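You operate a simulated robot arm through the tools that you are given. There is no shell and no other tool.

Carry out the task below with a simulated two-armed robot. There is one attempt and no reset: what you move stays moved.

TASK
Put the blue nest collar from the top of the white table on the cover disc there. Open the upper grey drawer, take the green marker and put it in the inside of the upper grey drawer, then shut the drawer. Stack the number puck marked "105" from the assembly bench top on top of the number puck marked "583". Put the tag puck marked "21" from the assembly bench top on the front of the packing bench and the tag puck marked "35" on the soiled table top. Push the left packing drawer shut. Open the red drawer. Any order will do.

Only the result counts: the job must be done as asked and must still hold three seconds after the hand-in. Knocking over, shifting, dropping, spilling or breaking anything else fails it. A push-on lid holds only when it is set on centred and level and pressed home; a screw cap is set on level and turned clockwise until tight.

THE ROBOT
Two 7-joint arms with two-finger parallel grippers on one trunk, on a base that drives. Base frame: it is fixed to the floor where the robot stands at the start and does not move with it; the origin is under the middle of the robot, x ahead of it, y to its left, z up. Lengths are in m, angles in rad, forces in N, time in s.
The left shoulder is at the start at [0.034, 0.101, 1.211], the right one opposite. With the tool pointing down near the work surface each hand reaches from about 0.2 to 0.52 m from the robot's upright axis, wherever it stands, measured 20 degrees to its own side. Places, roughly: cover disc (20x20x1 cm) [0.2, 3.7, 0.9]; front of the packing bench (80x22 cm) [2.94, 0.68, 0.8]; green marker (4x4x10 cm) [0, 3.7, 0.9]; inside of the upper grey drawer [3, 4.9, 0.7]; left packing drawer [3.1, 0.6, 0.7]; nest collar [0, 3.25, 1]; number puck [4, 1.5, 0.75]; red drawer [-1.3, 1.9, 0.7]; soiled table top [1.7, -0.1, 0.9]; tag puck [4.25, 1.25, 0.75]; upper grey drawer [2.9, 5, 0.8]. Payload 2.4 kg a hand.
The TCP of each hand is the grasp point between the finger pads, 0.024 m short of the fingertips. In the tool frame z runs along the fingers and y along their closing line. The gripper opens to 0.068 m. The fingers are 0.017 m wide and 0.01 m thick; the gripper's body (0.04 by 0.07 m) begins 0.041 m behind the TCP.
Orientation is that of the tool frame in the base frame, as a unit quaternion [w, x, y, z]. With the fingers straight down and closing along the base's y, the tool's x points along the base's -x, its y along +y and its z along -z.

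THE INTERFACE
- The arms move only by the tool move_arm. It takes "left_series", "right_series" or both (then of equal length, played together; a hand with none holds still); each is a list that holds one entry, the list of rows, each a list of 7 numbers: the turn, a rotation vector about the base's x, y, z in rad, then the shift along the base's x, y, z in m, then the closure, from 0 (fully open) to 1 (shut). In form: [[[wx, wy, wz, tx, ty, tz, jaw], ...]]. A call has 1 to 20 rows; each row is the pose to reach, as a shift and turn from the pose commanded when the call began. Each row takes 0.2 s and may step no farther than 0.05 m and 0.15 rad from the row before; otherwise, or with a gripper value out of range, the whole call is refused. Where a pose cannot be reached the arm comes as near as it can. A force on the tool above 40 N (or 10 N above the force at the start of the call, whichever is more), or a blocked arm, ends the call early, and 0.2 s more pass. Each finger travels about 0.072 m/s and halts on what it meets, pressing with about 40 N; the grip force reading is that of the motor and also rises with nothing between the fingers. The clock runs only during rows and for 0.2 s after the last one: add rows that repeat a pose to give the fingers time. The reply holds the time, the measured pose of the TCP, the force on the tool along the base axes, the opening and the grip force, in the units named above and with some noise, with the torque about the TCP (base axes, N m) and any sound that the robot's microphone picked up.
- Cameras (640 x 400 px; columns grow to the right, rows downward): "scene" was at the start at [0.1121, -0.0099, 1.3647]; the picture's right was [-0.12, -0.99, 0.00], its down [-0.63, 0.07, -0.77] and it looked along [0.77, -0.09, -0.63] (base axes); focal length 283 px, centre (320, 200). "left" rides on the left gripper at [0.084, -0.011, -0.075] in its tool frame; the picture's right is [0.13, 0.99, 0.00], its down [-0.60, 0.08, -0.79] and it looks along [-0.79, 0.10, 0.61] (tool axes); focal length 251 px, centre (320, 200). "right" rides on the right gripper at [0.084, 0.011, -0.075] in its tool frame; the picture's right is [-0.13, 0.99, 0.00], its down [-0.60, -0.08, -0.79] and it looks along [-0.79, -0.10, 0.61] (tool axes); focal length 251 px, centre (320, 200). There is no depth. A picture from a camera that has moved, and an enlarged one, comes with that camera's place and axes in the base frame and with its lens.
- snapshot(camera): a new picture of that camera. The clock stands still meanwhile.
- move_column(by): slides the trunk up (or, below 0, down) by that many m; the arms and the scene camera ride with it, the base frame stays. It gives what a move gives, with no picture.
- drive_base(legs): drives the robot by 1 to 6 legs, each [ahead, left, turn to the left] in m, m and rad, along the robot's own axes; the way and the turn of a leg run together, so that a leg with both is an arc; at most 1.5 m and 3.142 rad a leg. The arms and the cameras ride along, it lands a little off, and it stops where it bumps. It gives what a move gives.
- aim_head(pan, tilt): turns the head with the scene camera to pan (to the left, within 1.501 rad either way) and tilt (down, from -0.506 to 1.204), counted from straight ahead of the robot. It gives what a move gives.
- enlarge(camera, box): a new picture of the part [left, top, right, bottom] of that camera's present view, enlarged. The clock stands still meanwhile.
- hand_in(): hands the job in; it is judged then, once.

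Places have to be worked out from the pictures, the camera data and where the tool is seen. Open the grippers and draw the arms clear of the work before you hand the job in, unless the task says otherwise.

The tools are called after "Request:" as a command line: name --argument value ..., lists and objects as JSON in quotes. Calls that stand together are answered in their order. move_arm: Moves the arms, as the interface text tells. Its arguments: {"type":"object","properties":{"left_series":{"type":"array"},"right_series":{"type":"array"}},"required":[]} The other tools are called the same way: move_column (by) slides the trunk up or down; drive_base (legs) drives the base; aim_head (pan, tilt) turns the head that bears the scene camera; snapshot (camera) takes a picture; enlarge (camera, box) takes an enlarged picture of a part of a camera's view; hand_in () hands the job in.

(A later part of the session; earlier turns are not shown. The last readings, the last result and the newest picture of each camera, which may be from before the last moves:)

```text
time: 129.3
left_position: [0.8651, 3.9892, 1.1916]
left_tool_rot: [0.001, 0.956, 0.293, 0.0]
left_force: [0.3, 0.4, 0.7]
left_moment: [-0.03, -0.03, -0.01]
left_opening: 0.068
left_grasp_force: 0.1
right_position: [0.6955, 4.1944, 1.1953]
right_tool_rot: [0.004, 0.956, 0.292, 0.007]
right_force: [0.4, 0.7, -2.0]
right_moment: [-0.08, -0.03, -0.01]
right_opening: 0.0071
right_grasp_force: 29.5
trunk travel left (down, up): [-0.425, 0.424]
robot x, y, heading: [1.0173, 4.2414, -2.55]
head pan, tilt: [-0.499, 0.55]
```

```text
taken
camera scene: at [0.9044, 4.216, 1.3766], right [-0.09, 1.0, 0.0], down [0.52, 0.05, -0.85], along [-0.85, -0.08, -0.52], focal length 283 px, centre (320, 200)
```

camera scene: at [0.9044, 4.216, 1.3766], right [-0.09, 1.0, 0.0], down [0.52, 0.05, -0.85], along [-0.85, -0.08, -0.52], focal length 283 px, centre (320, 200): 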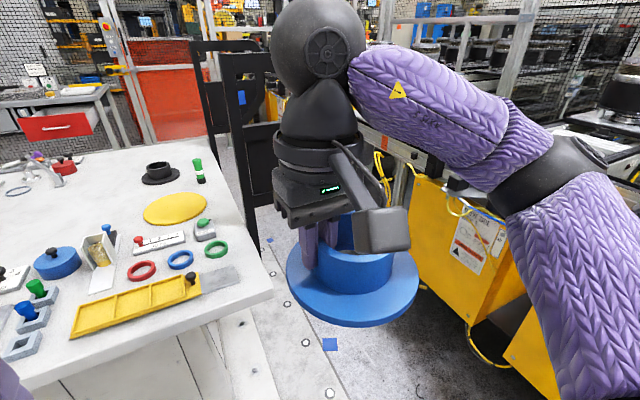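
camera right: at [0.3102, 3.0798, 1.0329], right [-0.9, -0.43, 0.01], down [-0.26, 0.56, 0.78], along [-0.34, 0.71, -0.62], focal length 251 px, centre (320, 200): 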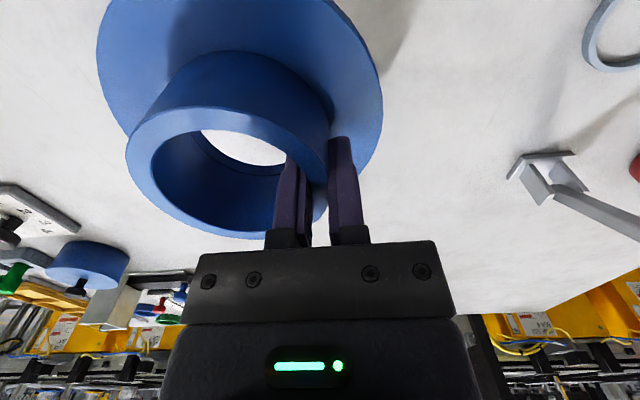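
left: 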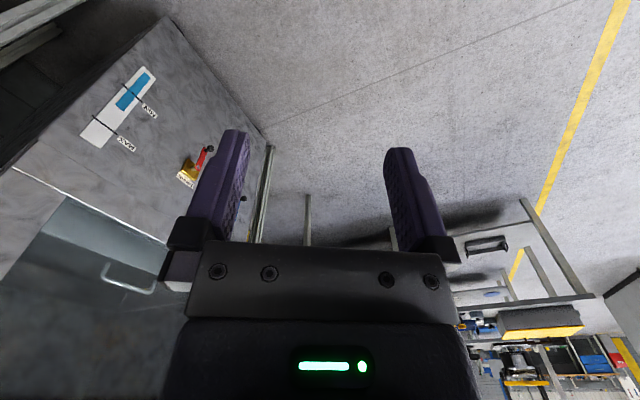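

There are black frames standing behind the table. I zoom in to understand where they stand relative to the disc and marker.

Request:
aim_head --pan -0.15 --tilt 0.45

Request:
enlarge --camera "scene" --box '[200, 20, 480, 195]'

Request:
snapshot --camera "scene"

```text
time: 130.1
left_position: [0.8642, 3.9896, 1.1916]
left_tool_rot: [0.001, 0.956, 0.292, 0.0]
left_force: [-0.7, -1.5, -0.4]
left_moment: [-0.01, -0.02, -0.02]
left_opening: 0.0681
left_grasp_force: 0.1
right_position: [0.6953, 4.1935, 1.196]
right_tool_rot: [0.004, 0.956, 0.292, 0.008]
right_force: [-0.1, -0.2, -2.7]
right_moment: [-0.08, -0.05, 0.0]
right_opening: 0.0075
right_grasp_force: 30.0
trunk travel left (down, up): [-0.425, 0.424]
robot x, y, heading: [1.0183, 4.2382, -2.541]
head pan, tilt: [-0.15, 0.45]
```

```text
2.29 times, centred on (340, 108) of scene
camera zoom: at [0.9107, 4.1852, 1.3856], right [-0.43, 0.9, 0.0], down [0.39, 0.19, -0.9], along [-0.81, -0.39, -0.44], focal length 646 px, centre (274, 411)
```

zoom: 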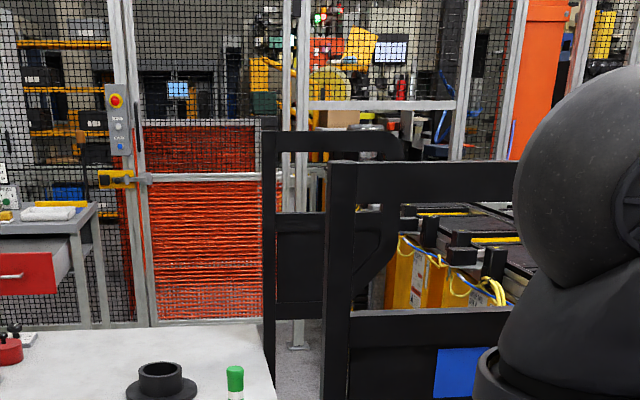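

```text
taken
camera scene: at [0.9107, 4.1852, 1.3856], right [-0.43, 0.9, 0.0], down [0.39, 0.19, -0.9], along [-0.81, -0.39, -0.44], focal length 283 px, centre (320, 200)
```

scene: 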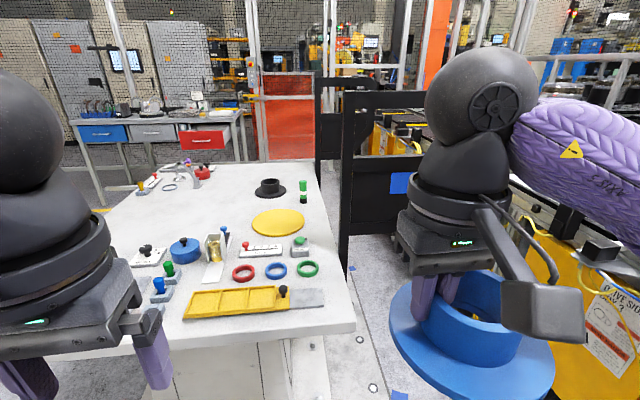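

I slide right to look straight into the gap behind the table, where the frames stand.

Request:
drive_base --legs '[[0, -0.3, 0]]'

Request:
aim_head --pan 0.0 --tilt 0.5

Request:
snapshot --camera "scene"

```text
time: 132.2
left_position: [0.6997, 4.235, 1.1916]
left_tool_rot: [0.001, 0.955, 0.295, 0.001]
left_force: [-0.1, -0.5, 0.3]
left_moment: [-0.03, -0.01, 0.01]
left_opening: 0.0682
left_grasp_force: 0.0
right_position: [0.5288, 4.4388, 1.1948]
right_tool_rot: [0.005, 0.955, 0.295, 0.008]
right_force: [0.0, 0.9, -2.6]
right_moment: [-0.09, -0.05, 0.01]
right_opening: 0.0074
right_grasp_force: 29.3
trunk travel left (down, up): [-0.425, 0.424]
robot x, y, heading: [0.8493, 4.4866, -2.536]
head pan, tilt: [-0.15, 0.45]
```

```text
time: 132.9
left_position: [0.6993, 4.2344, 1.1904]
left_tool_rot: [0.001, 0.956, 0.295, 0.0]
left_force: [0.1, -0.4, -0.3]
left_moment: [0.0, 0.04, 0.03]
left_opening: 0.068
left_grasp_force: 0.2
right_position: [0.5289, 4.4382, 1.1957]
right_tool_rot: [0.003, 0.956, 0.294, 0.008]
right_force: [0.2, 0.1, -3.1]
right_moment: [-0.08, -0.02, -0.02]
right_opening: 0.0077
right_grasp_force: 29.3
trunk travel left (down, up): [-0.425, 0.424]
robot x, y, heading: [0.8513, 4.4897, -2.545]
head pan, tilt: [0.0, 0.499]
```

```text
taken
camera scene: at [0.752, 4.419, 1.3812], right [-0.56, 0.83, 0.0], down [0.4, 0.27, -0.88], along [-0.73, -0.49, -0.48], focal length 283 px, centre (320, 200)
```

scene: 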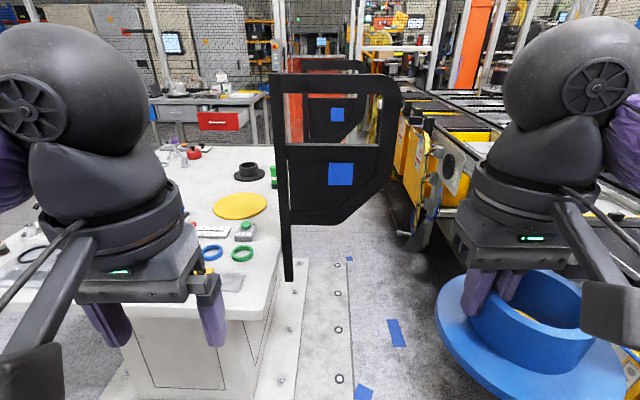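

The frames are flag-like panels clamped to the table's back edge (z≈1.0–1.3), reaching out over the gap. I look at the conveyor side to measure the corridor width.

Request:
aim_head --pan -0.1 --tilt 0.9

Request:
snapshot --camera "scene"

Request:
aim_head --pan -1.1 --tilt 0.9

Request:
snapshot --camera "scene"

```text
time: 133.7
left_position: [0.7, 4.2339, 1.1913]
left_tool_rot: [0.0, 0.956, 0.294, 0.001]
left_force: [-0.7, -0.4, 0.2]
left_moment: [-0.02, 0.02, 0.01]
left_opening: 0.0681
left_grasp_force: 0.0
right_position: [0.5302, 4.4377, 1.1965]
right_tool_rot: [0.004, 0.955, 0.295, 0.007]
right_force: [0.5, -0.3, -2.5]
right_moment: [-0.1, -0.02, -0.03]
right_opening: 0.0075
right_grasp_force: 29.7
trunk travel left (down, up): [-0.425, 0.424]
robot x, y, heading: [0.8528, 4.4878, -2.54]
head pan, tilt: [-0.099, 0.901]
```

```text
taken
camera scene: at [0.7609, 4.434, 1.3474], right [-0.48, 0.88, 0.0], down [0.69, 0.38, -0.62], along [-0.55, -0.3, -0.78], focal length 283 px, centre (320, 200)
```

scene: 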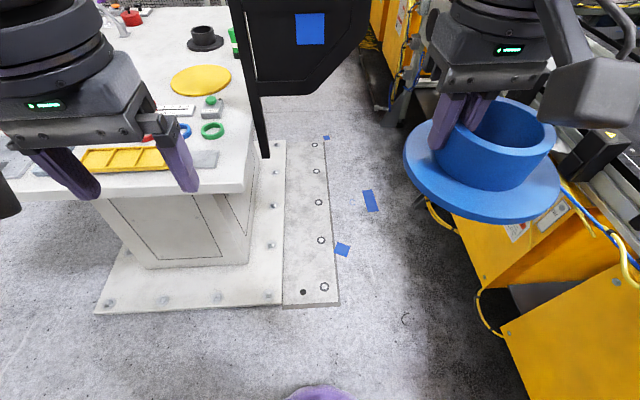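

```text
time: 135.0
left_position: [0.7005, 4.2352, 1.1922]
left_tool_rot: [0.001, 0.956, 0.295, 0.0]
left_force: [1.1, 0.6, 0.1]
left_moment: [-0.04, 0.02, 0.03]
left_opening: 0.0684
left_grasp_force: 0.1
right_position: [0.5286, 4.4377, 1.1961]
right_tool_rot: [0.004, 0.956, 0.295, 0.007]
right_force: [0.3, -0.5, -2.7]
right_moment: [-0.11, -0.03, 0.0]
right_opening: 0.0072
right_grasp_force: 29.7
trunk travel left (down, up): [-0.425, 0.424]
robot x, y, heading: [0.8518, 4.4862, -2.547]
head pan, tilt: [-1.1, 0.901]
```

```text
taken
camera scene: at [0.761, 4.5064, 1.3473], right [0.48, 0.88, 0.0], down [0.69, -0.38, -0.62], along [-0.54, 0.3, -0.78], focal length 283 px, centre (320, 200)
```

scene: 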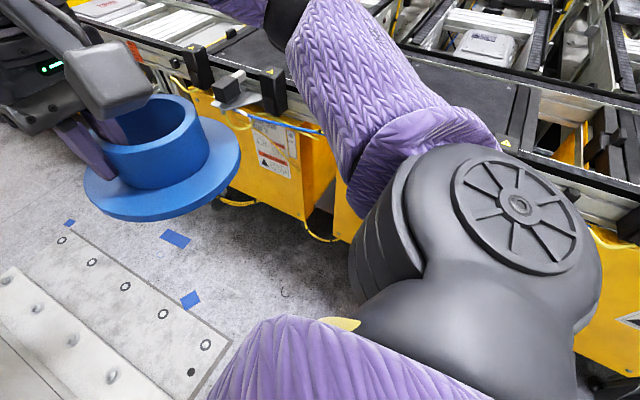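

The pedestal plate ends at s≈1.17/d≈0.85 and the corridor to the bins is ~0.75 m wide. I go to the table's right side facing it and creep in to learn how close the base can get.

Request:
drive_base --legs '[[0, 0.45, 0], [0.3, 0, 0]]'

Request:
aim_head --pan 0.0 --tilt 1.2

Request:
snapshot --camera "scene"

```text
time: 139.4
left_position: [0.7103, 3.6874, 1.191]
left_tool_rot: [0.001, 0.955, 0.298, 0.0]
left_force: [0.8, 0.6, 0.1]
left_moment: [0.07, -0.02, 0.0]
left_opening: 0.0681
left_grasp_force: 0.1
right_position: [0.5381, 3.8906, 1.1958]
right_tool_rot: [0.004, 0.955, 0.298, 0.007]
right_force: [-0.3, 0.0, -2.9]
right_moment: [-0.09, -0.1, -0.01]
right_opening: 0.0072
right_grasp_force: 29.5
trunk travel left (down, up): [-0.425, 0.424]
robot x, y, heading: [0.8607, 3.94, -2.539]
head pan, tilt: [-1.1, 0.901]
```

```text
time: 140.7
left_position: [0.7101, 3.6893, 1.1917]
left_tool_rot: [0.001, 0.955, 0.297, 0.0]
left_force: [0.5, -0.3, -0.5]
left_moment: [-0.04, -0.02, 0.02]
left_opening: 0.068
left_grasp_force: 0.1
right_position: [0.5381, 3.8919, 1.1964]
right_tool_rot: [0.003, 0.954, 0.299, 0.008]
right_force: [0.8, 0.0, -3.1]
right_moment: [-0.07, -0.03, 0.0]
right_opening: 0.0075
right_grasp_force: 29.6
trunk travel left (down, up): [-0.425, 0.424]
robot x, y, heading: [0.8629, 3.94, -2.539]
head pan, tilt: [0.0, 1.201]
```

```text
taken
camera scene: at [0.7906, 3.8935, 1.3275], right [-0.57, 0.82, 0.0], down [0.77, 0.53, -0.36], along [-0.3, -0.21, -0.93], focal length 283 px, centre (320, 200)
```

scene: 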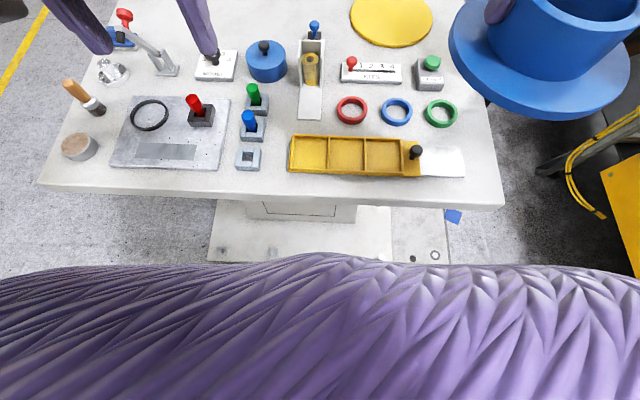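

The table edge is 0.27 m ahead of my axis. I creep forward 5 cm to test the clearance.

Request:
drive_base --legs '[[0.05, 0, 0]]'

Request:
drive_base --legs '[[0.03, 0, 0]]'

```text
time: 141.6
left_position: [0.6679, 3.6607, 1.1908]
left_tool_rot: [0.001, 0.955, 0.298, 0.002]
left_force: [-0.4, 0.3, -0.4]
left_moment: [-0.02, 0.0, 0.0]
left_opening: 0.068
left_grasp_force: 0.0
right_position: [0.4973, 3.8626, 1.196]
right_tool_rot: [0.004, 0.954, 0.299, 0.008]
right_force: [0.6, 0.7, -2.4]
right_moment: [-0.08, -0.06, 0.03]
right_opening: 0.0071
right_grasp_force: 29.4
trunk travel left (down, up): [-0.425, 0.424]
robot x, y, heading: [0.8197, 3.9143, -2.533]
head pan, tilt: [0.0, 1.201]
```

```text
time: 142.5
left_position: [0.6436, 3.6427, 1.1923]
left_tool_rot: [0.001, 0.955, 0.298, 0.001]
left_force: [0.0, 0.8, 0.7]
left_moment: [0.03, -0.01, 0.01]
left_opening: 0.0681
left_grasp_force: 0.0
right_position: [0.4706, 3.8444, 1.1959]
right_tool_rot: [0.004, 0.955, 0.297, 0.008]
right_force: [-1.1, -0.6, -3.6]
right_moment: [-0.09, -0.03, -0.03]
right_opening: 0.0073
right_grasp_force: 29.9
trunk travel left (down, up): [-0.425, 0.424]
robot x, y, heading: [0.7965, 3.8957, -2.542]
head pan, tilt: [0.0, 1.201]
```

No bump at 0.19 m from the edge; I creep another 3 cm.

Request:
drive_base --legs '[[0.03, 0, 0]]'

Request:
snapshot --camera "scene"

```text
time: 143.3
left_position: [0.6209, 3.6308, 1.1922]
left_tool_rot: [0.0, 0.957, 0.291, 0.001]
left_force: [1.5, -0.1, 0.0]
left_moment: [0.0, 0.06, 0.0]
left_opening: 0.0681
left_grasp_force: 0.0
right_position: [0.4514, 3.8354, 1.1959]
right_tool_rot: [0.004, 0.957, 0.291, 0.008]
right_force: [-1.6, -1.5, -2.0]
right_moment: [-0.01, -0.08, 0.02]
right_opening: 0.0072
right_grasp_force: 29.2
trunk travel left (down, up): [-0.425, 0.424]
robot x, y, heading: [0.775, 3.8791, -2.546]
head pan, tilt: [0.0, 1.201]
```

```text
taken
camera scene: at [0.7034, 3.8351, 1.3276], right [-0.56, 0.83, 0.0], down [0.77, 0.52, -0.36], along [-0.3, -0.2, -0.93], focal length 283 px, centre (320, 200)
```

scene: 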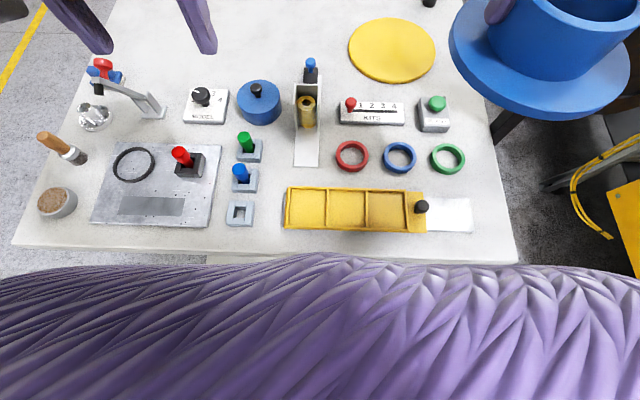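

The base fits to within 0.17 m of the edge without bumping, so standing in the gap behind the table gives easy tool-down reach to both disc and marker. I raise the trunk so arms pass over the flags, back off, slide to the corridor and turn to face the table's back edge.

Request:
move_column --by 0.3

Request:
drive_base --legs '[[-0.42, 0, 0], [0, -0.78, 0], [0, 0, 1.553]]'

Request:
aim_head --pan -0.7 --tilt 0.8

Request:
snapshot --camera "scene"

```text
time: 146.3
left_position: [0.6203, 3.6305, 1.491]
left_tool_rot: [0.0, 0.957, 0.291, 0.0]
left_force: [-0.1, 0.3, 0.4]
left_moment: [0.02, 0.01, 0.01]
left_opening: 0.068
left_grasp_force: 0.2
right_position: [0.4505, 3.8369, 1.496]
right_tool_rot: [0.004, 0.956, 0.292, 0.008]
right_force: [0.8, -0.3, -3.0]
right_moment: [-0.11, -0.06, -0.01]
right_opening: 0.0075
right_grasp_force: 29.3
trunk travel left (down, up): [-0.725, 0.125]
robot x, y, heading: [0.7721, 3.8811, -2.545]
head pan, tilt: [0.0, 1.201]
```

```text
time: 156.5
left_position: [0.94, 4.6116, 1.4917]
left_tool_rot: [0.0, 0.464, 0.886, -0.001]
left_force: [-0.8, 0.0, 0.7]
left_moment: [0.04, -0.02, 0.01]
left_opening: 0.068
left_grasp_force: 0.0
right_position: [0.7372, 4.44, 1.4951]
right_tool_rot: [-0.003, 0.463, 0.886, 0.008]
right_force: [0.6, 0.0, -3.3]
right_moment: [0.08, -0.05, -0.01]
right_opening: 0.0075
right_grasp_force: 29.8
trunk travel left (down, up): [-0.725, 0.125]
robot x, y, heading: [0.6865, 4.7608, -0.96]
head pan, tilt: [0.0, 1.201]
```

```text
time: 157.6
left_position: [0.9392, 4.612, 1.4918]
left_tool_rot: [0.0, 0.464, 0.886, -0.001]
left_force: [-0.2, -0.4, -0.1]
left_moment: [0.02, -0.02, 0.0]
left_opening: 0.0677
left_grasp_force: 0.1
right_position: [0.7371, 4.4395, 1.4959]
right_tool_rot: [-0.003, 0.463, 0.886, 0.008]
right_force: [-0.4, -0.1, -2.6]
right_moment: [0.02, -0.12, 0.01]
right_opening: 0.0073
right_grasp_force: 29.8
trunk travel left (down, up): [-0.725, 0.125]
robot x, y, heading: [0.6834, 4.7593, -0.968]
head pan, tilt: [-0.7, 0.799]
```

```text
taken
camera scene: at [0.6839, 4.6732, 1.6558], right [-1.0, 0.09, 0.0], down [0.07, 0.71, -0.7], along [-0.06, -0.69, -0.72], focal length 283 px, centre (320, 200)
```

scene: 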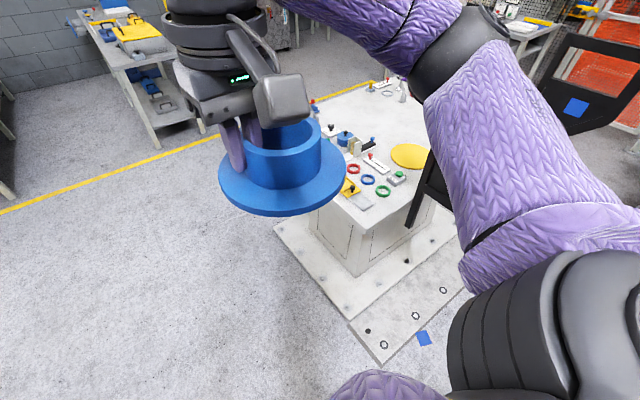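

I'm in the corridor facing the table's back. I correct heading slightly, back off 5 cm for flag clearance, and slide 0.55 m right to check the clearance to the near flag.

Request:
drive_base --legs '[[-0.05, 0, -0.03], [0, -0.5, 0]]'

Request:
aim_head --pan -0.5 --tilt 1.1

Request:
snapshot --camera "scene"

```text
time: 161.1
left_position: [0.4906, 4.3748, 1.4917]
left_tool_rot: [0.0, 0.472, 0.882, 0.0]
left_force: [-0.4, 0.0, -0.5]
left_moment: [0.01, -0.02, 0.04]
left_opening: 0.0679
left_grasp_force: 0.1
right_position: [0.2835, 4.2079, 1.4961]
right_tool_rot: [-0.003, 0.473, 0.881, 0.008]
right_force: [-0.2, 0.1, -2.8]
right_moment: [0.06, -0.11, -0.02]
right_opening: 0.0073
right_grasp_force: 29.2
trunk travel left (down, up): [-0.725, 0.125]
robot x, y, heading: [0.2425, 4.527, -0.983]
head pan, tilt: [-0.7, 0.799]
```

```text
time: 161.9
left_position: [0.4899, 4.3743, 1.4917]
left_tool_rot: [0.0, 0.473, 0.881, 0.0]
left_force: [0.0, 1.0, 0.8]
left_moment: [-0.01, -0.02, 0.01]
left_opening: 0.0681
left_grasp_force: 0.0
right_position: [0.2841, 4.2069, 1.4963]
right_tool_rot: [-0.003, 0.473, 0.881, 0.008]
right_force: [-1.1, -0.3, -3.1]
right_moment: [0.02, -0.09, -0.03]
right_opening: 0.0071
right_grasp_force: 29.1
trunk travel left (down, up): [-0.725, 0.125]
robot x, y, heading: [0.2406, 4.5316, -0.987]
head pan, tilt: [-0.499, 1.1]
```

```text
taken
camera scene: at [0.2506, 4.4587, 1.6342], right [-1.0, -0.09, 0.0], down [-0.08, 0.89, -0.45], along [0.04, -0.45, -0.89], focal length 283 px, centre (320, 200)
```

scene: 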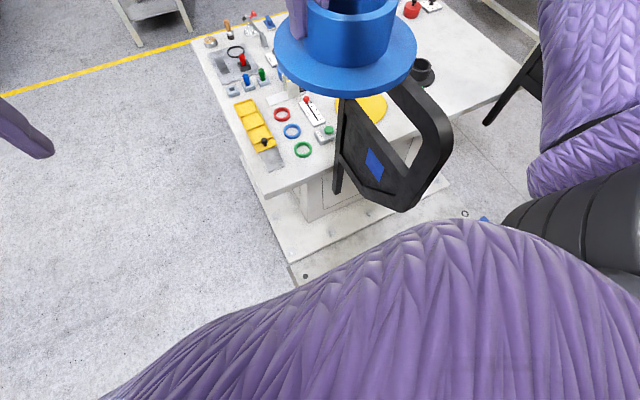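

The near flag's outer end is at d≈1.14, s≈0.91 and the far flag at s≈0.2; I stand at d≈1.35, clear of them. I slide the remaining 0.64 m so I'm between the flags.

Request:
drive_base --legs '[[0, -0.32, 0]]'

Request:
drive_base --legs '[[0, -0.32, 0]]'

Request:
aim_head --pan 0.0 --tilt 1.0

Request:
snapshot --camera "scene"

```text
time: 164.0
left_position: [0.2202, 4.1964, 1.4917]
left_tool_rot: [0.0, 0.47, 0.883, 0.001]
left_force: [0.7, 0.4, 0.2]
left_moment: [0.03, 0.01, 0.01]
left_opening: 0.0678
left_grasp_force: 0.0
right_position: [0.0154, 4.0269, 1.4958]
right_tool_rot: [-0.003, 0.471, 0.882, 0.008]
right_force: [-0.9, 0.4, -3.5]
right_moment: [0.05, -0.08, 0.04]
right_opening: 0.0071
right_grasp_force: 30.1
trunk travel left (down, up): [-0.725, 0.125]
robot x, y, heading: [-0.0315, 4.35, -0.979]
head pan, tilt: [-0.499, 1.1]
```

```text
time: 166.2
left_position: [-0.0432, 4.019, 1.492]
left_tool_rot: [0.0, 0.469, 0.883, 0.001]
left_force: [-0.2, -0.4, -0.8]
left_moment: [0.02, 0.0, 0.01]
left_opening: 0.0681
left_grasp_force: 0.1
right_position: [-0.2484, 3.8499, 1.496]
right_tool_rot: [-0.003, 0.469, 0.883, 0.008]
right_force: [0.8, 0.5, -2.7]
right_moment: [0.07, -0.07, -0.01]
right_opening: 0.0075
right_grasp_force: 29.9
trunk travel left (down, up): [-0.725, 0.125]
robot x, y, heading: [-0.2938, 4.168, -0.974]
head pan, tilt: [-0.499, 1.1]
```

```text
time: 167.1
left_position: [-0.043, 4.0181, 1.4925]
left_tool_rot: [0.0, 0.47, 0.883, 0.001]
left_force: [1.0, -0.7, 0.4]
left_moment: [0.03, -0.01, -0.01]
left_opening: 0.0681
left_grasp_force: 0.1
right_position: [-0.2479, 3.8479, 1.4968]
right_tool_rot: [-0.002, 0.469, 0.883, 0.009]
right_force: [-0.4, -0.1, -2.0]
right_moment: [0.04, -0.06, -0.05]
right_opening: 0.0073
right_grasp_force: 29.5
trunk travel left (down, up): [-0.725, 0.125]
robot x, y, heading: [-0.2992, 4.1729, -0.967]
head pan, tilt: [0.0, 1.0]
```

```text
taken
camera scene: at [-0.2509, 4.1052, 1.6407], right [-0.83, -0.56, 0.0], down [-0.47, 0.7, -0.54], along [0.3, -0.45, -0.84], focal length 283 px, centre (320, 200)
```

scene: 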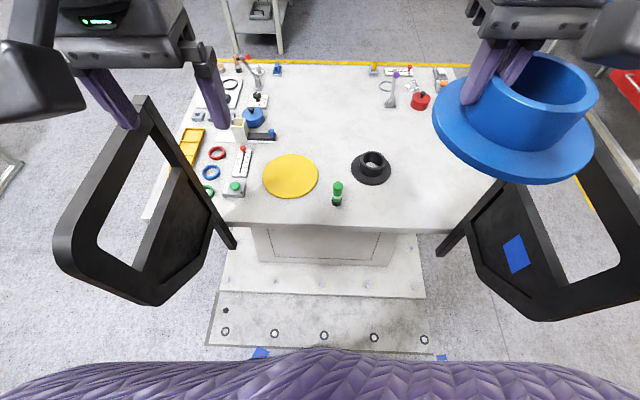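

I'm now between the flags with a clear view: disc centre ≈[0.175, 3.670], marker ≈[-0.012, 3.663], table edge 0.51 m ahead. I square up and drive 0.31 m forward with the arms still above the flags.

Request:
drive_base --legs '[[0, 0, -0.027], [0.31, 0, 0]]'

Request:
snapshot --camera "scene"

```text
time: 169.5
left_position: [0.1187, 3.7534, 1.4917]
left_tool_rot: [0.0, 0.479, 0.878, 0.0]
left_force: [0.6, -0.1, -1.1]
left_moment: [0.04, 0.0, 0.02]
left_opening: 0.0679
left_grasp_force: 0.1
right_position: [-0.0894, 3.5883, 1.4959]
right_tool_rot: [-0.003, 0.479, 0.878, 0.008]
right_force: [0.0, -0.4, -2.8]
right_moment: [0.01, -0.09, 0.01]
right_opening: 0.0076
right_grasp_force: 29.8
trunk travel left (down, up): [-0.725, 0.125]
robot x, y, heading: [-0.131, 3.9136, -0.999]
head pan, tilt: [0.0, 1.0]
```

```text
taken
camera scene: at [-0.0864, 3.845, 1.6407], right [-0.84, -0.54, 0.0], down [-0.46, 0.71, -0.54], along [0.29, -0.45, -0.84], focal length 283 px, centre (320, 200)
```

scene: 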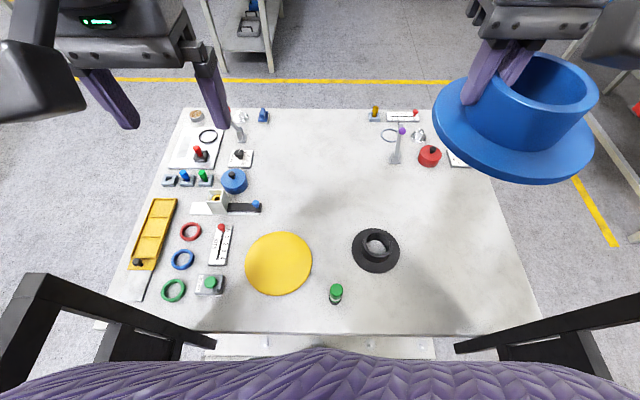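

Disc is 0.37 m ahead/0.12 m left, marker 0.27 m ahead/0.04 m right, and the table edge 0.19 m ahead. I raise the left hand out of the way first.

Request:
move_arm --left_series '[[[0, 0, 0, 0.01, 0.007, 0.04, 0], [0, 0, 0, 0.02, 0.013, 0.08, 0], [0, 0, 0, 0.03, 0.02, 0.12, 0], [0, 0, 0, 0.042, 0.027, 0.15, 0], [0, 0, 0, 0.042, 0.027, 0.15, 0]]]'

Request:
aim_head --pan 0.9 --tilt 0.6

Request:
snapshot --camera "scene"

Request:
aim_head --pan -0.9 --tilt 0.6

Request:
snapshot --camera "scene"

```text
time: 170.7
left_position: [0.1609, 3.7806, 1.6404]
left_tool_rot: [0.0, 0.48, 0.877, 0.0]
left_force: [-0.3, 0.1, 0.0]
left_moment: [-0.01, 0.02, -0.01]
left_opening: 0.0675
left_grasp_force: 0.1
right_position: [-0.0882, 3.5894, 1.4958]
right_tool_rot: [-0.003, 0.479, 0.878, 0.008]
right_force: [0.2, -0.4, -2.9]
right_moment: [0.06, -0.07, 0.0]
right_opening: 0.0073
right_grasp_force: 29.5
trunk travel left (down, up): [-0.725, 0.125]
robot x, y, heading: [-0.1327, 3.914, -1.001]
head pan, tilt: [0.0, 1.0]
```

```text
time: 171.9
left_position: [0.1604, 3.7821, 1.6402]
left_tool_rot: [0.0, 0.479, 0.878, 0.0]
left_force: [-0.2, 0.0, -0.5]
left_moment: [-0.01, 0.02, 0.03]
left_opening: 0.0679
left_grasp_force: 0.1
right_position: [-0.0896, 3.5889, 1.4949]
right_tool_rot: [-0.003, 0.479, 0.878, 0.008]
right_force: [-0.4, -0.3, -2.9]
right_moment: [0.01, -0.1, -0.02]
right_opening: 0.0071
right_grasp_force: 29.7
trunk travel left (down, up): [-0.725, 0.125]
robot x, y, heading: [-0.1262, 3.9152, -1.001]
head pan, tilt: [0.901, 0.6]
```

```text
taken
camera scene: at [-0.0365, 3.8954, 1.6727], right [-0.1, -0.99, 0.0], down [-0.56, 0.06, -0.82], along [0.82, -0.08, -0.57], focal length 283 px, centre (320, 200)
```

scene: 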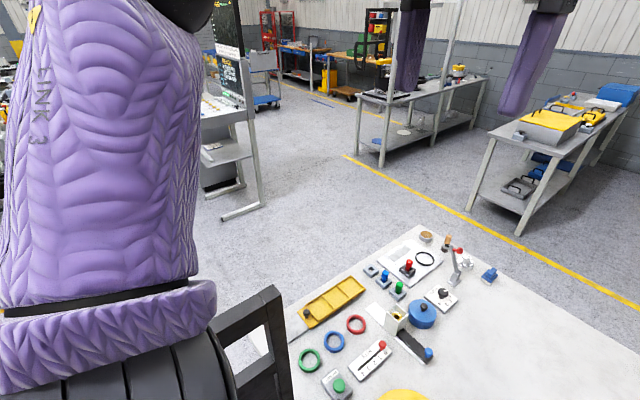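

```text
time: 173.7
left_position: [0.1606, 3.7823, 1.6392]
left_tool_rot: [0.0, 0.479, 0.878, 0.0]
left_force: [0.0, -0.2, -0.5]
left_moment: [-0.01, -0.06, -0.01]
left_opening: 0.0683
left_grasp_force: 0.1
right_position: [-0.09, 3.5897, 1.4957]
right_tool_rot: [-0.002, 0.479, 0.878, 0.007]
right_force: [0.7, -0.2, -2.7]
right_moment: [0.02, -0.09, 0.0]
right_opening: 0.0074
right_grasp_force: 29.7
trunk travel left (down, up): [-0.725, 0.125]
robot x, y, heading: [-0.1297, 3.9157, -0.999]
head pan, tilt: [-0.901, 0.6]
```

```text
taken
camera scene: at [-0.1529, 3.8205, 1.6727], right [-0.95, 0.32, 0.0], down [0.18, 0.54, -0.82], along [-0.27, -0.78, -0.57], focal length 283 px, centre (320, 200)
```

scene: 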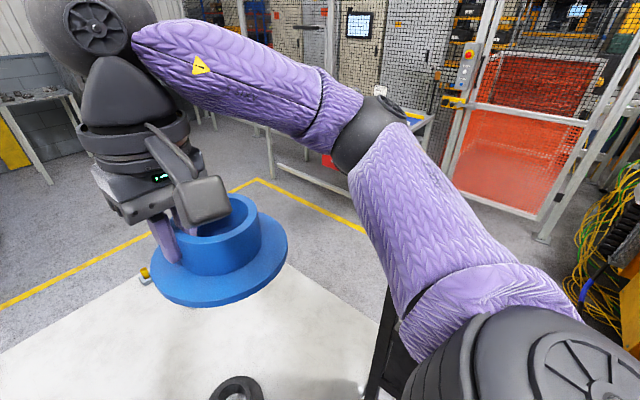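

Both elbows stay above the flags for now. I lower the right hand (with collar) to z≈1.15 over the table while the trunk is still high, then check the right elbow versus the flag.

Request:
move_arm --right_series '[[[0, 0, 0, 0.005, -0.008, -0.04, 1], [0, 0, 0, 0.01, -0.016, -0.08, 1], [0, 0, 0, 0.015, -0.024, -0.12, 1], [0, 0, 0, 0.02, -0.032, -0.16, 1], [0, 0, 0, 0.025, -0.04, -0.2, 1], [0, 0, 0, 0.03, -0.048, -0.24, 1], [0, 0, 0, 0.034, -0.054, -0.28, 1], [0, 0, 0, 0.034, -0.054, -0.32, 1], [0, 0, 0, 0.034, -0.054, -0.345, 1], [0, 0, 0, 0.034, -0.054, -0.345, 1]]]'

Request:
snapshot --camera "scene"

```text
time: 175.9
left_position: [0.1599, 3.7828, 1.6393]
left_tool_rot: [0.001, 0.478, 0.878, 0.0]
left_force: [0.1, -0.3, 0.6]
left_moment: [0.0, 0.02, 0.0]
left_opening: 0.0683
left_grasp_force: 0.2
right_position: [-0.0558, 3.5359, 1.1508]
right_tool_rot: [-0.003, 0.479, 0.878, 0.008]
right_force: [-0.2, 0.3, -3.1]
right_moment: [0.01, -0.07, 0.0]
right_opening: 0.0073
right_grasp_force: 29.2
trunk travel left (down, up): [-0.725, 0.125]
robot x, y, heading: [-0.1279, 3.9101, -0.996]
head pan, tilt: [-0.901, 0.6]
```

```text
taken
camera scene: at [-0.1531, 3.8206, 1.6727], right [-0.95, 0.32, 0.0], down [0.18, 0.53, -0.82], along [-0.27, -0.78, -0.57], focal length 283 px, centre (320, 200)
```

scene: 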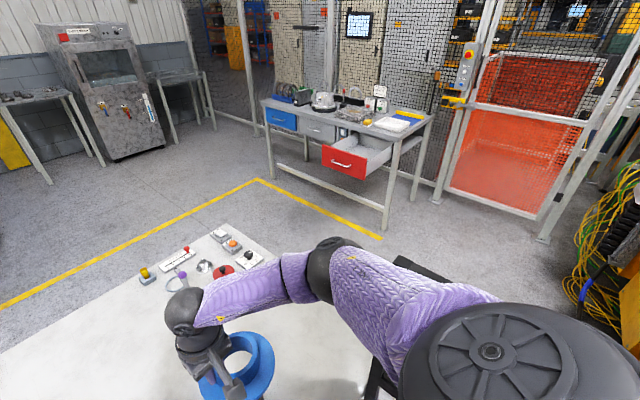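

The collar is at z≈1.15 and the elbow is clear of the post. I move the hand left to above the disc (TCP target ≈[0.200, 3.687]).

Request:
move_arm --right_series '[[[0, 0, 0, 0.0365, 0.0215, 0, 1], [0, 0, 0, 0.073, 0.043, 0, 1], [0, 0, 0, 0.1096, 0.0646, 0, 1], [0, 0, 0, 0.1462, 0.0861, 0, 1], [0, 0, 0, 0.1827, 0.1076, 0, 1], [0, 0, 0, 0.2192, 0.1292, 0, 1], [0, 0, 0, 0.2558, 0.1507, 0, 1], [0, 0, 0, 0.2558, 0.1507, 0, 1]]]'

Request:
aim_head --pan 0.0 --tilt 1.0

Request:
snapshot --camera "scene"

Request:
snapshot --camera "right"

```text
time: 177.7
left_position: [0.1605, 3.783, 1.6395]
left_tool_rot: [0.0, 0.478, 0.878, 0.0]
left_force: [-0.4, -0.2, 0.2]
left_moment: [-0.01, -0.04, 0.01]
left_opening: 0.068
left_grasp_force: 0.0
right_position: [0.1537, 3.6784, 1.1827]
right_tool_rot: [-0.002, 0.479, 0.878, 0.007]
right_force: [-0.8, 0.1, -1.9]
right_moment: [0.02, -0.08, -0.02]
right_opening: 0.0074
right_grasp_force: 29.4
right hand out of reach, approached as far as the arm can: row 6, 7, 8
trunk travel left (down, up): [-0.725, 0.125]
robot x, y, heading: [-0.1274, 3.9128, -1.003]
head pan, tilt: [-0.901, 0.6]
```

```text
time: 178.9
left_position: [0.161, 3.7834, 1.6394]
left_tool_rot: [0.0, 0.479, 0.878, 0.0]
left_force: [0.8, -0.1, -0.8]
left_moment: [-0.01, -0.01, -0.02]
left_opening: 0.068
left_grasp_force: 0.0
right_position: [0.1551, 3.6785, 1.1817]
right_tool_rot: [-0.002, 0.479, 0.878, 0.008]
right_force: [0.4, 0.4, -3.7]
right_moment: [0.03, -0.11, -0.02]
right_opening: 0.0075
right_grasp_force: 30.0
trunk travel left (down, up): [-0.725, 0.125]
robot x, y, heading: [-0.1329, 3.9116, -1.0]
head pan, tilt: [0.0, 1.0]
```

```text
taken
camera scene: at [-0.0864, 3.8457, 1.6407], right [-0.84, -0.54, 0.0], down [-0.45, 0.71, -0.54], along [0.29, -0.45, -0.84], focal length 283 px, centre (320, 200)
```

scene: 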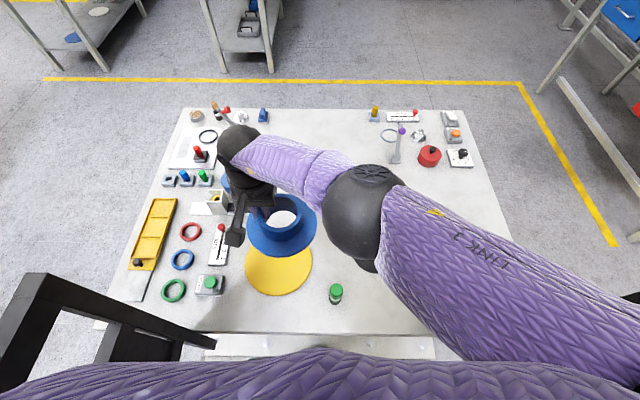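

```text
taken
camera right: at [0.1194, 3.7545, 1.2591], right [0.9, 0.43, 0.01], down [0.26, -0.56, 0.79], along [0.34, -0.71, -0.62], focal length 251 px, centre (320, 200)
```

right: 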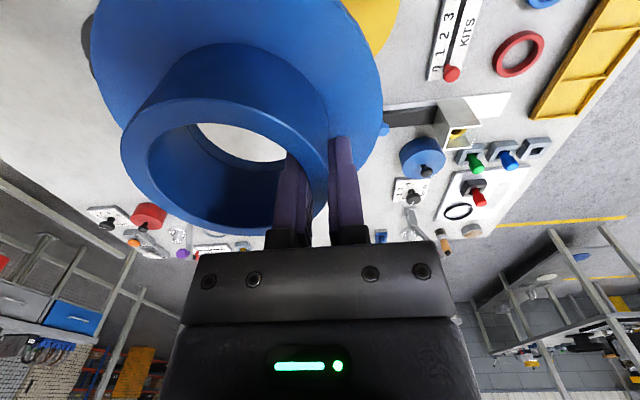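

The reach limit is due to the high trunk. I lower the trunk 0.15 m (the right elbow is now inboard) and re-check.

Request:
move_column --by -0.15

Request:
snapshot --camera "scene"

```text
time: 180.7
left_position: [0.16, 3.7813, 1.4921]
left_tool_rot: [0.0, 0.479, 0.878, 0.0]
left_force: [0.2, 0.8, 0.5]
left_moment: [0.01, -0.01, 0.0]
left_opening: 0.0677
left_grasp_force: 0.1
right_position: [0.156, 3.6767, 1.0321]
right_tool_rot: [-0.003, 0.479, 0.878, 0.007]
right_force: [-0.2, -0.7, -2.8]
right_moment: [0.04, -0.12, 0.0]
right_opening: 0.0073
right_grasp_force: 29.6
trunk travel left (down, up): [-0.575, 0.275]
robot x, y, heading: [-0.1261, 3.9165, -0.999]
head pan, tilt: [0.0, 1.0]
```

```text
taken
camera scene: at [-0.0842, 3.8422, 1.4907], right [-0.84, -0.54, 0.0], down [-0.46, 0.71, -0.54], along [0.29, -0.45, -0.84], focal length 283 px, centre (320, 200)
```

scene: 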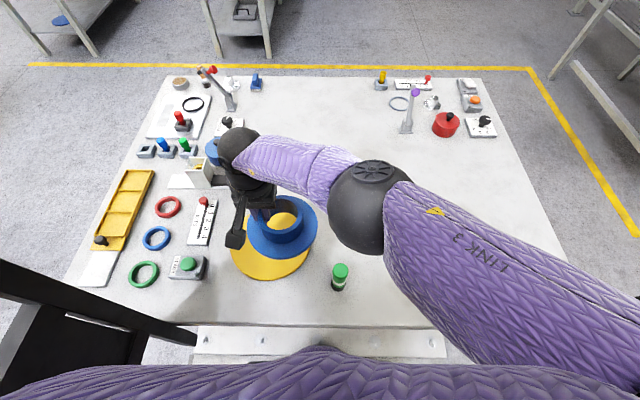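

The arm is clear on the right. Before lowering further, I check the left arm against the left flag.

Request:
aim_head --pan 1.2 --tilt 0.6

Request:
snapshot --camera "scene"

Request:
aim_head --pan 0.6 --tilt 1.0

Request:
snapshot --camera "scene"

```text
time: 182.1
left_position: [0.1605, 3.7818, 1.4916]
left_tool_rot: [0.0, 0.479, 0.878, 0.0]
left_force: [1.1, -0.8, 0.1]
left_moment: [-0.01, 0.02, -0.02]
left_opening: 0.0682
left_grasp_force: 0.1
right_position: [0.1549, 3.6777, 1.0314]
right_tool_rot: [-0.003, 0.478, 0.878, 0.008]
right_force: [0.2, 0.1, -2.5]
right_moment: [0.06, -0.03, 0.0]
right_opening: 0.0073
right_grasp_force: 29.7
trunk travel left (down, up): [-0.575, 0.275]
robot x, y, heading: [-0.1314, 3.9147, -1.004]
head pan, tilt: [1.201, 0.6]
```

```text
taken
camera scene: at [-0.0352, 3.9183, 1.5226], right [0.2, -0.98, 0.0], down [-0.55, -0.11, -0.82], along [0.81, 0.16, -0.57], focal length 283 px, centre (320, 200)
```

scene: 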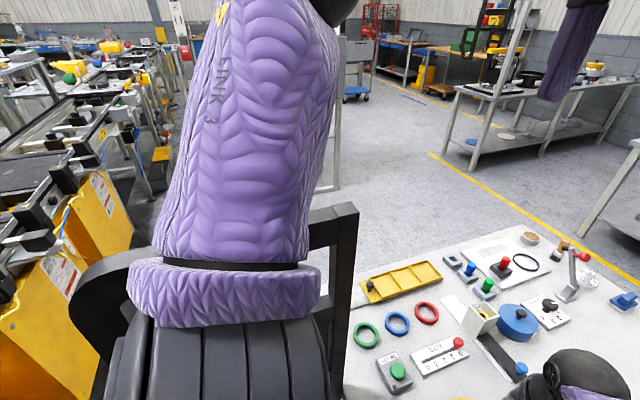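

```text
time: 183.1
left_position: [0.1615, 3.7806, 1.4916]
left_tool_rot: [0.0, 0.478, 0.878, 0.0]
left_force: [-0.4, 0.1, 0.7]
left_moment: [0.03, -0.02, 0.0]
left_opening: 0.068
left_grasp_force: 0.0
right_position: [0.1549, 3.6773, 1.0308]
right_tool_rot: [-0.003, 0.478, 0.878, 0.009]
right_force: [-0.3, 0.3, -2.1]
right_moment: [0.09, -0.08, 0.0]
right_opening: 0.0075
right_grasp_force: 29.5
trunk travel left (down, up): [-0.575, 0.275]
robot x, y, heading: [-0.1322, 3.9165, -0.996]
head pan, tilt: [0.6, 1.0]
```

```text
taken
camera scene: at [-0.0575, 3.8737, 1.4907], right [-0.39, -0.92, 0.0], down [-0.78, 0.33, -0.54], along [0.5, -0.21, -0.84], focal length 283 px, centre (320, 200)
```

scene: 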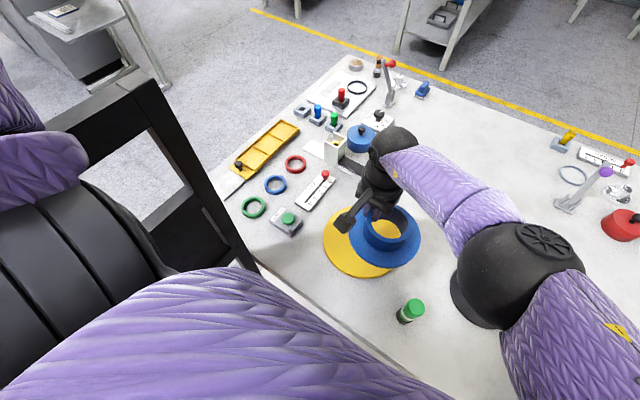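

The left upper arm stays above the flag. Reaching across is limited, so I bring the right hand back toward the centre and then rotate the base left by 0.3 rad to make the disc a natural reach.

Request:
move_arm --right_series '[[[0, 0, 0, -0.0274, -0.0289, 0.01, 1], [0, 0, 0, -0.0549, -0.0579, 0.02, 1], [0, 0, 0, -0.0823, -0.0868, 0.03, 1], [0, 0, 0, -0.0823, -0.0868, 0.03, 1]]]'

```text
time: 184.1
left_position: [0.1615, 3.7804, 1.4915]
left_tool_rot: [0.0, 0.478, 0.878, 0.0]
left_force: [0.3, -0.8, 0.1]
left_moment: [0.01, -0.01, -0.02]
left_opening: 0.0679
left_grasp_force: 0.0
right_position: [0.0732, 3.5901, 1.0593]
right_tool_rot: [-0.002, 0.479, 0.878, 0.008]
right_force: [-0.3, -0.2, -2.5]
right_moment: [0.03, -0.07, 0.02]
right_opening: 0.0075
right_grasp_force: 30.0
trunk travel left (down, up): [-0.575, 0.275]
robot x, y, heading: [-0.1293, 3.9161, -0.996]
head pan, tilt: [0.6, 1.0]
```

Request:
drive_base --legs '[[0, 0, 0.3]]'

Request:
aim_head --pan -0.2 --tilt 1.0

Request:
snapshot --camera "scene"

```text
time: 185.4
left_position: [0.1808, 3.8732, 1.4919]
left_tool_rot: [0.0, 0.355, 0.935, 0.0]
left_force: [0.8, 1.5, 1.1]
left_moment: [-0.08, 0.01, -0.03]
left_opening: 0.068
left_grasp_force: 0.0
right_position: [0.1471, 3.6662, 1.0593]
right_tool_rot: [-0.004, 0.356, 0.935, 0.007]
right_force: [1.4, 1.1, -2.7]
right_moment: [-0.03, 0.0, 0.02]
right_opening: 0.0074
right_grasp_force: 29.8
trunk travel left (down, up): [-0.575, 0.275]
robot x, y, heading: [-0.1392, 3.9206, -0.727]
head pan, tilt: [0.6, 1.0]
```

```text
time: 186.6
left_position: [0.1798, 3.873, 1.4912]
left_tool_rot: [-0.001, 0.355, 0.935, 0.0]
left_force: [-0.1, -0.1, -0.2]
left_moment: [0.0, 0.01, -0.05]
left_opening: 0.0678
left_grasp_force: 0.1
right_position: [0.1471, 3.6656, 1.0595]
right_tool_rot: [-0.004, 0.356, 0.934, 0.008]
right_force: [0.2, -0.2, -2.4]
right_moment: [0.03, -0.07, 0.0]
right_opening: 0.0073
right_grasp_force: 29.6
trunk travel left (down, up): [-0.575, 0.275]
robot x, y, heading: [-0.1331, 3.9216, -0.73]
head pan, tilt: [-0.201, 1.0]
```

```text
taken
camera scene: at [-0.082, 3.8561, 1.4906], right [-0.8, -0.6, 0.0], down [-0.51, 0.67, -0.54], along [0.32, -0.43, -0.84], focal length 283 px, centre (320, 200)
```

scene: 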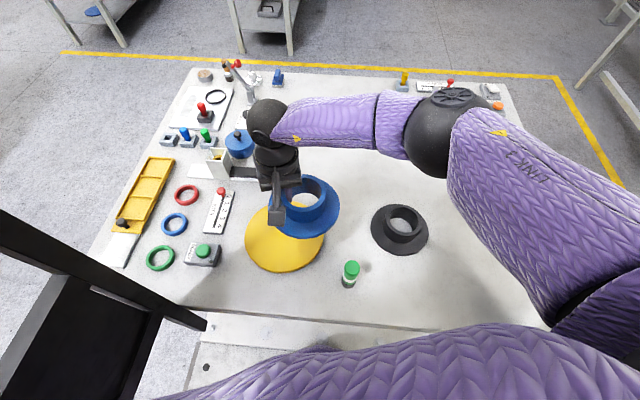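

The collar is just above the disc now. I move the TCP to [0.192, 3.695] and lower to z≈0.96 (collar bottom ~4 cm over the disc) to check centring.

Request:
move_arm --right_series '[[[0, 0, 0, 0.0226, 0.0148, 0, 1], [0, 0, 0, 0.0452, 0.0297, 0, 1], [0, 0, 0, 0.0452, 0.0297, -0.035, 1], [0, 0, 0, 0.0452, 0.0297, -0.07, 1], [0, 0, 0, 0.0452, 0.0297, -0.1, 1], [0, 0, 0, 0.0452, 0.0297, -0.1, 1]]]'

Request:
snapshot --camera "scene"

Request:
snapshot --camera "right"

```text
time: 188.0
left_position: [0.1798, 3.873, 1.4909]
left_tool_rot: [-0.001, 0.355, 0.935, 0.0]
left_force: [0.4, -0.1, -0.4]
left_moment: [0.03, 0.0, -0.01]
left_opening: 0.0678
left_grasp_force: 0.0
right_position: [0.1696, 3.692, 0.9774]
right_tool_rot: [-0.004, 0.356, 0.934, 0.007]
right_force: [-0.4, 0.9, -2.5]
right_moment: [0.06, -0.06, 0.03]
right_opening: 0.0077
right_grasp_force: 30.1
right hand out of reach, approached as far as the arm can: row 4, 5, 6
trunk travel left (down, up): [-0.575, 0.275]
robot x, y, heading: [-0.134, 3.9215, -0.726]
head pan, tilt: [-0.201, 1.0]
```

```text
taken
camera scene: at [-0.0823, 3.856, 1.4907], right [-0.8, -0.6, 0.0], down [-0.5, 0.67, -0.54], along [0.32, -0.43, -0.84], focal length 283 px, centre (320, 200)
```

scene: 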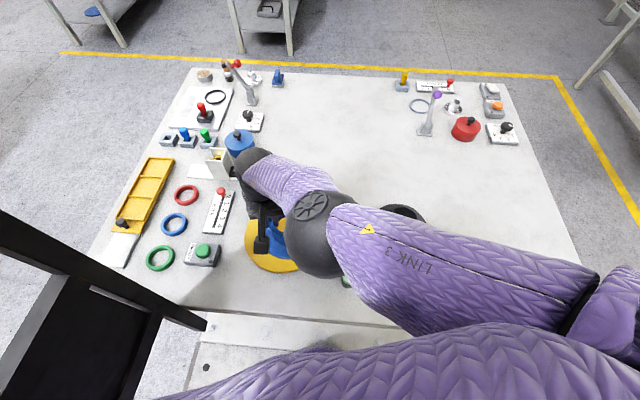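

```text
taken
camera right: at [0.115, 3.7562, 1.0537], right [0.75, 0.66, 0.01], down [0.4, -0.47, 0.79], along [0.52, -0.59, -0.62], focal length 251 px, centre (320, 200)
```

right: 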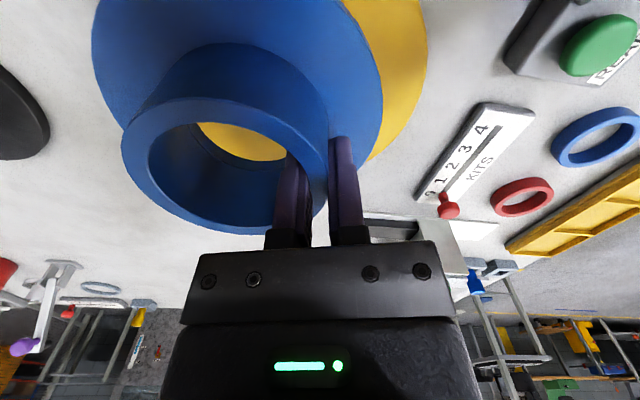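

At this pose the collar's centre is ~2 cm from the disc's centre, with the flange fully inside the disc's outline; only height is missing. I lower the trunk 4.5 cm (left arm still above the flag, right elbow above the marker) and check.

Request:
move_column --by -0.045

Request:
move_arm --right_series '[[[0, 0, 0, 0.01, 0.0015, 0, 1], [0, 0, 0, 0.02, 0.003, 0, 1], [0, 0, 0, 0.02, 0.003, 0, 1]]]'

Request:
snapshot --camera "scene"

Request:
snapshot --camera "right"

```text
time: 188.9
left_position: [0.18, 3.8726, 1.4473]
left_tool_rot: [0.001, 0.355, 0.935, 0.0]
left_force: [0.8, 0.4, -0.1]
left_moment: [0.0, 0.05, 0.02]
left_opening: 0.0681
left_grasp_force: 0.1
right_position: [0.169, 3.6926, 0.9287]
right_tool_rot: [-0.008, 0.355, 0.935, 0.008]
right_force: [0.0, 0.2, -1.4]
right_moment: [0.03, -0.11, 0.0]
right_opening: 0.0077
right_grasp_force: 28.9
trunk travel left (down, up): [-0.53, 0.32]
robot x, y, heading: [-0.1372, 3.9191, -0.727]
head pan, tilt: [-0.201, 1.0]
```

```text
time: 189.7
left_position: [0.1813, 3.8724, 1.4463]
left_tool_rot: [0.0, 0.355, 0.935, 0.001]
left_force: [0.3, -0.5, 0.6]
left_moment: [0.01, -0.01, 0.04]
left_opening: 0.0681
left_grasp_force: 0.1
right_position: [0.1704, 3.692, 0.9323]
right_tool_rot: [-0.009, 0.355, 0.935, 0.009]
right_force: [0.1, -0.5, -1.9]
right_moment: [0.09, -0.09, 0.0]
right_opening: 0.0074
right_grasp_force: 29.7
right hand out of reach, approached as far as the arm can: row 1, 2, 3
trunk travel left (down, up): [-0.53, 0.32]
robot x, y, heading: [-0.1341, 3.9192, -0.725]
head pan, tilt: [-0.201, 1.0]
```

```text
taken
camera scene: at [-0.08, 3.8543, 1.4456], right [-0.8, -0.6, 0.0], down [-0.5, 0.67, -0.54], along [0.32, -0.43, -0.84], focal length 283 px, centre (320, 200)
```

scene: 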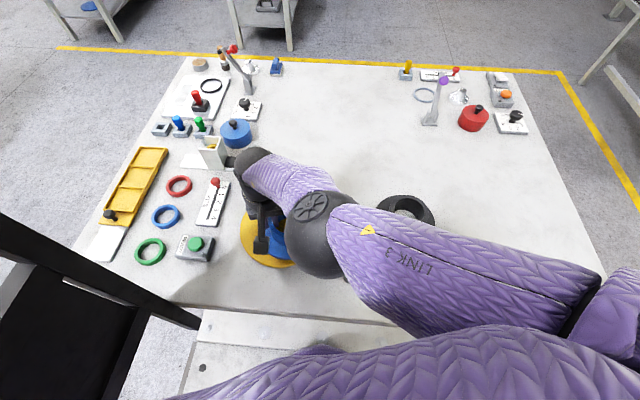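

```text
taken
camera right: at [0.1166, 3.7552, 1.0103], right [0.76, 0.66, 0.01], down [0.41, -0.48, 0.78], along [0.51, -0.59, -0.63], focal length 251 px, centre (320, 200)
```

right: 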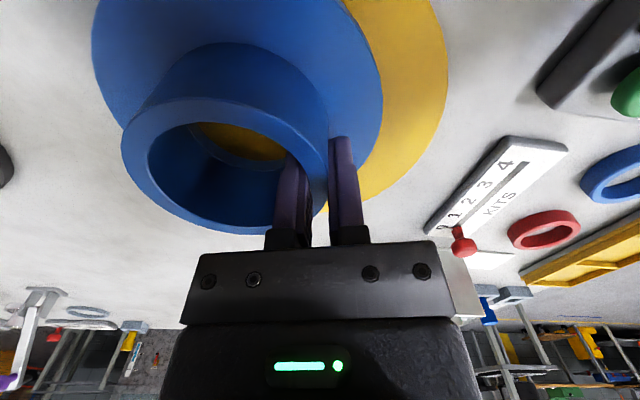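

The flange would land ~2 cm off-centre but inside the disc. I nudge the base by about 2 cm to improve the centring.

Request:
drive_base --legs '[[0.015, 0.017, 0]]'

Request:
snapshot --camera "right"

```text
time: 190.5
left_position: [0.1961, 3.8748, 1.4459]
left_tool_rot: [0.0, 0.366, 0.931, -0.001]
left_force: [-0.2, 0.4, -1.5]
left_moment: [-0.08, 0.01, 0.02]
left_opening: 0.0681
left_grasp_force: 0.0
right_position: [0.1827, 3.6929, 0.9329]
right_tool_rot: [-0.008, 0.367, 0.93, 0.008]
right_force: [0.4, 1.2, -2.7]
right_moment: [0.04, -0.03, 0.0]
right_opening: 0.0077
right_grasp_force: 30.0
trunk travel left (down, up): [-0.53, 0.32]
robot x, y, heading: [-0.1155, 3.9302, -0.748]
head pan, tilt: [-0.201, 1.0]
```

```text
taken
camera right: at [0.1303, 3.758, 1.0105], right [0.77, 0.64, 0.01], down [0.4, -0.49, 0.78], along [0.5, -0.6, -0.63], focal length 251 px, centre (320, 200)
```

right: 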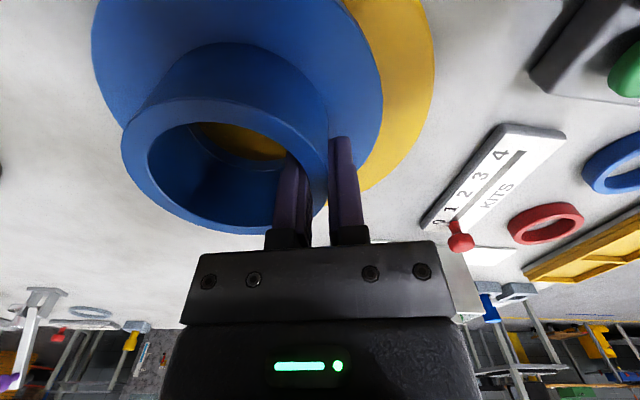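

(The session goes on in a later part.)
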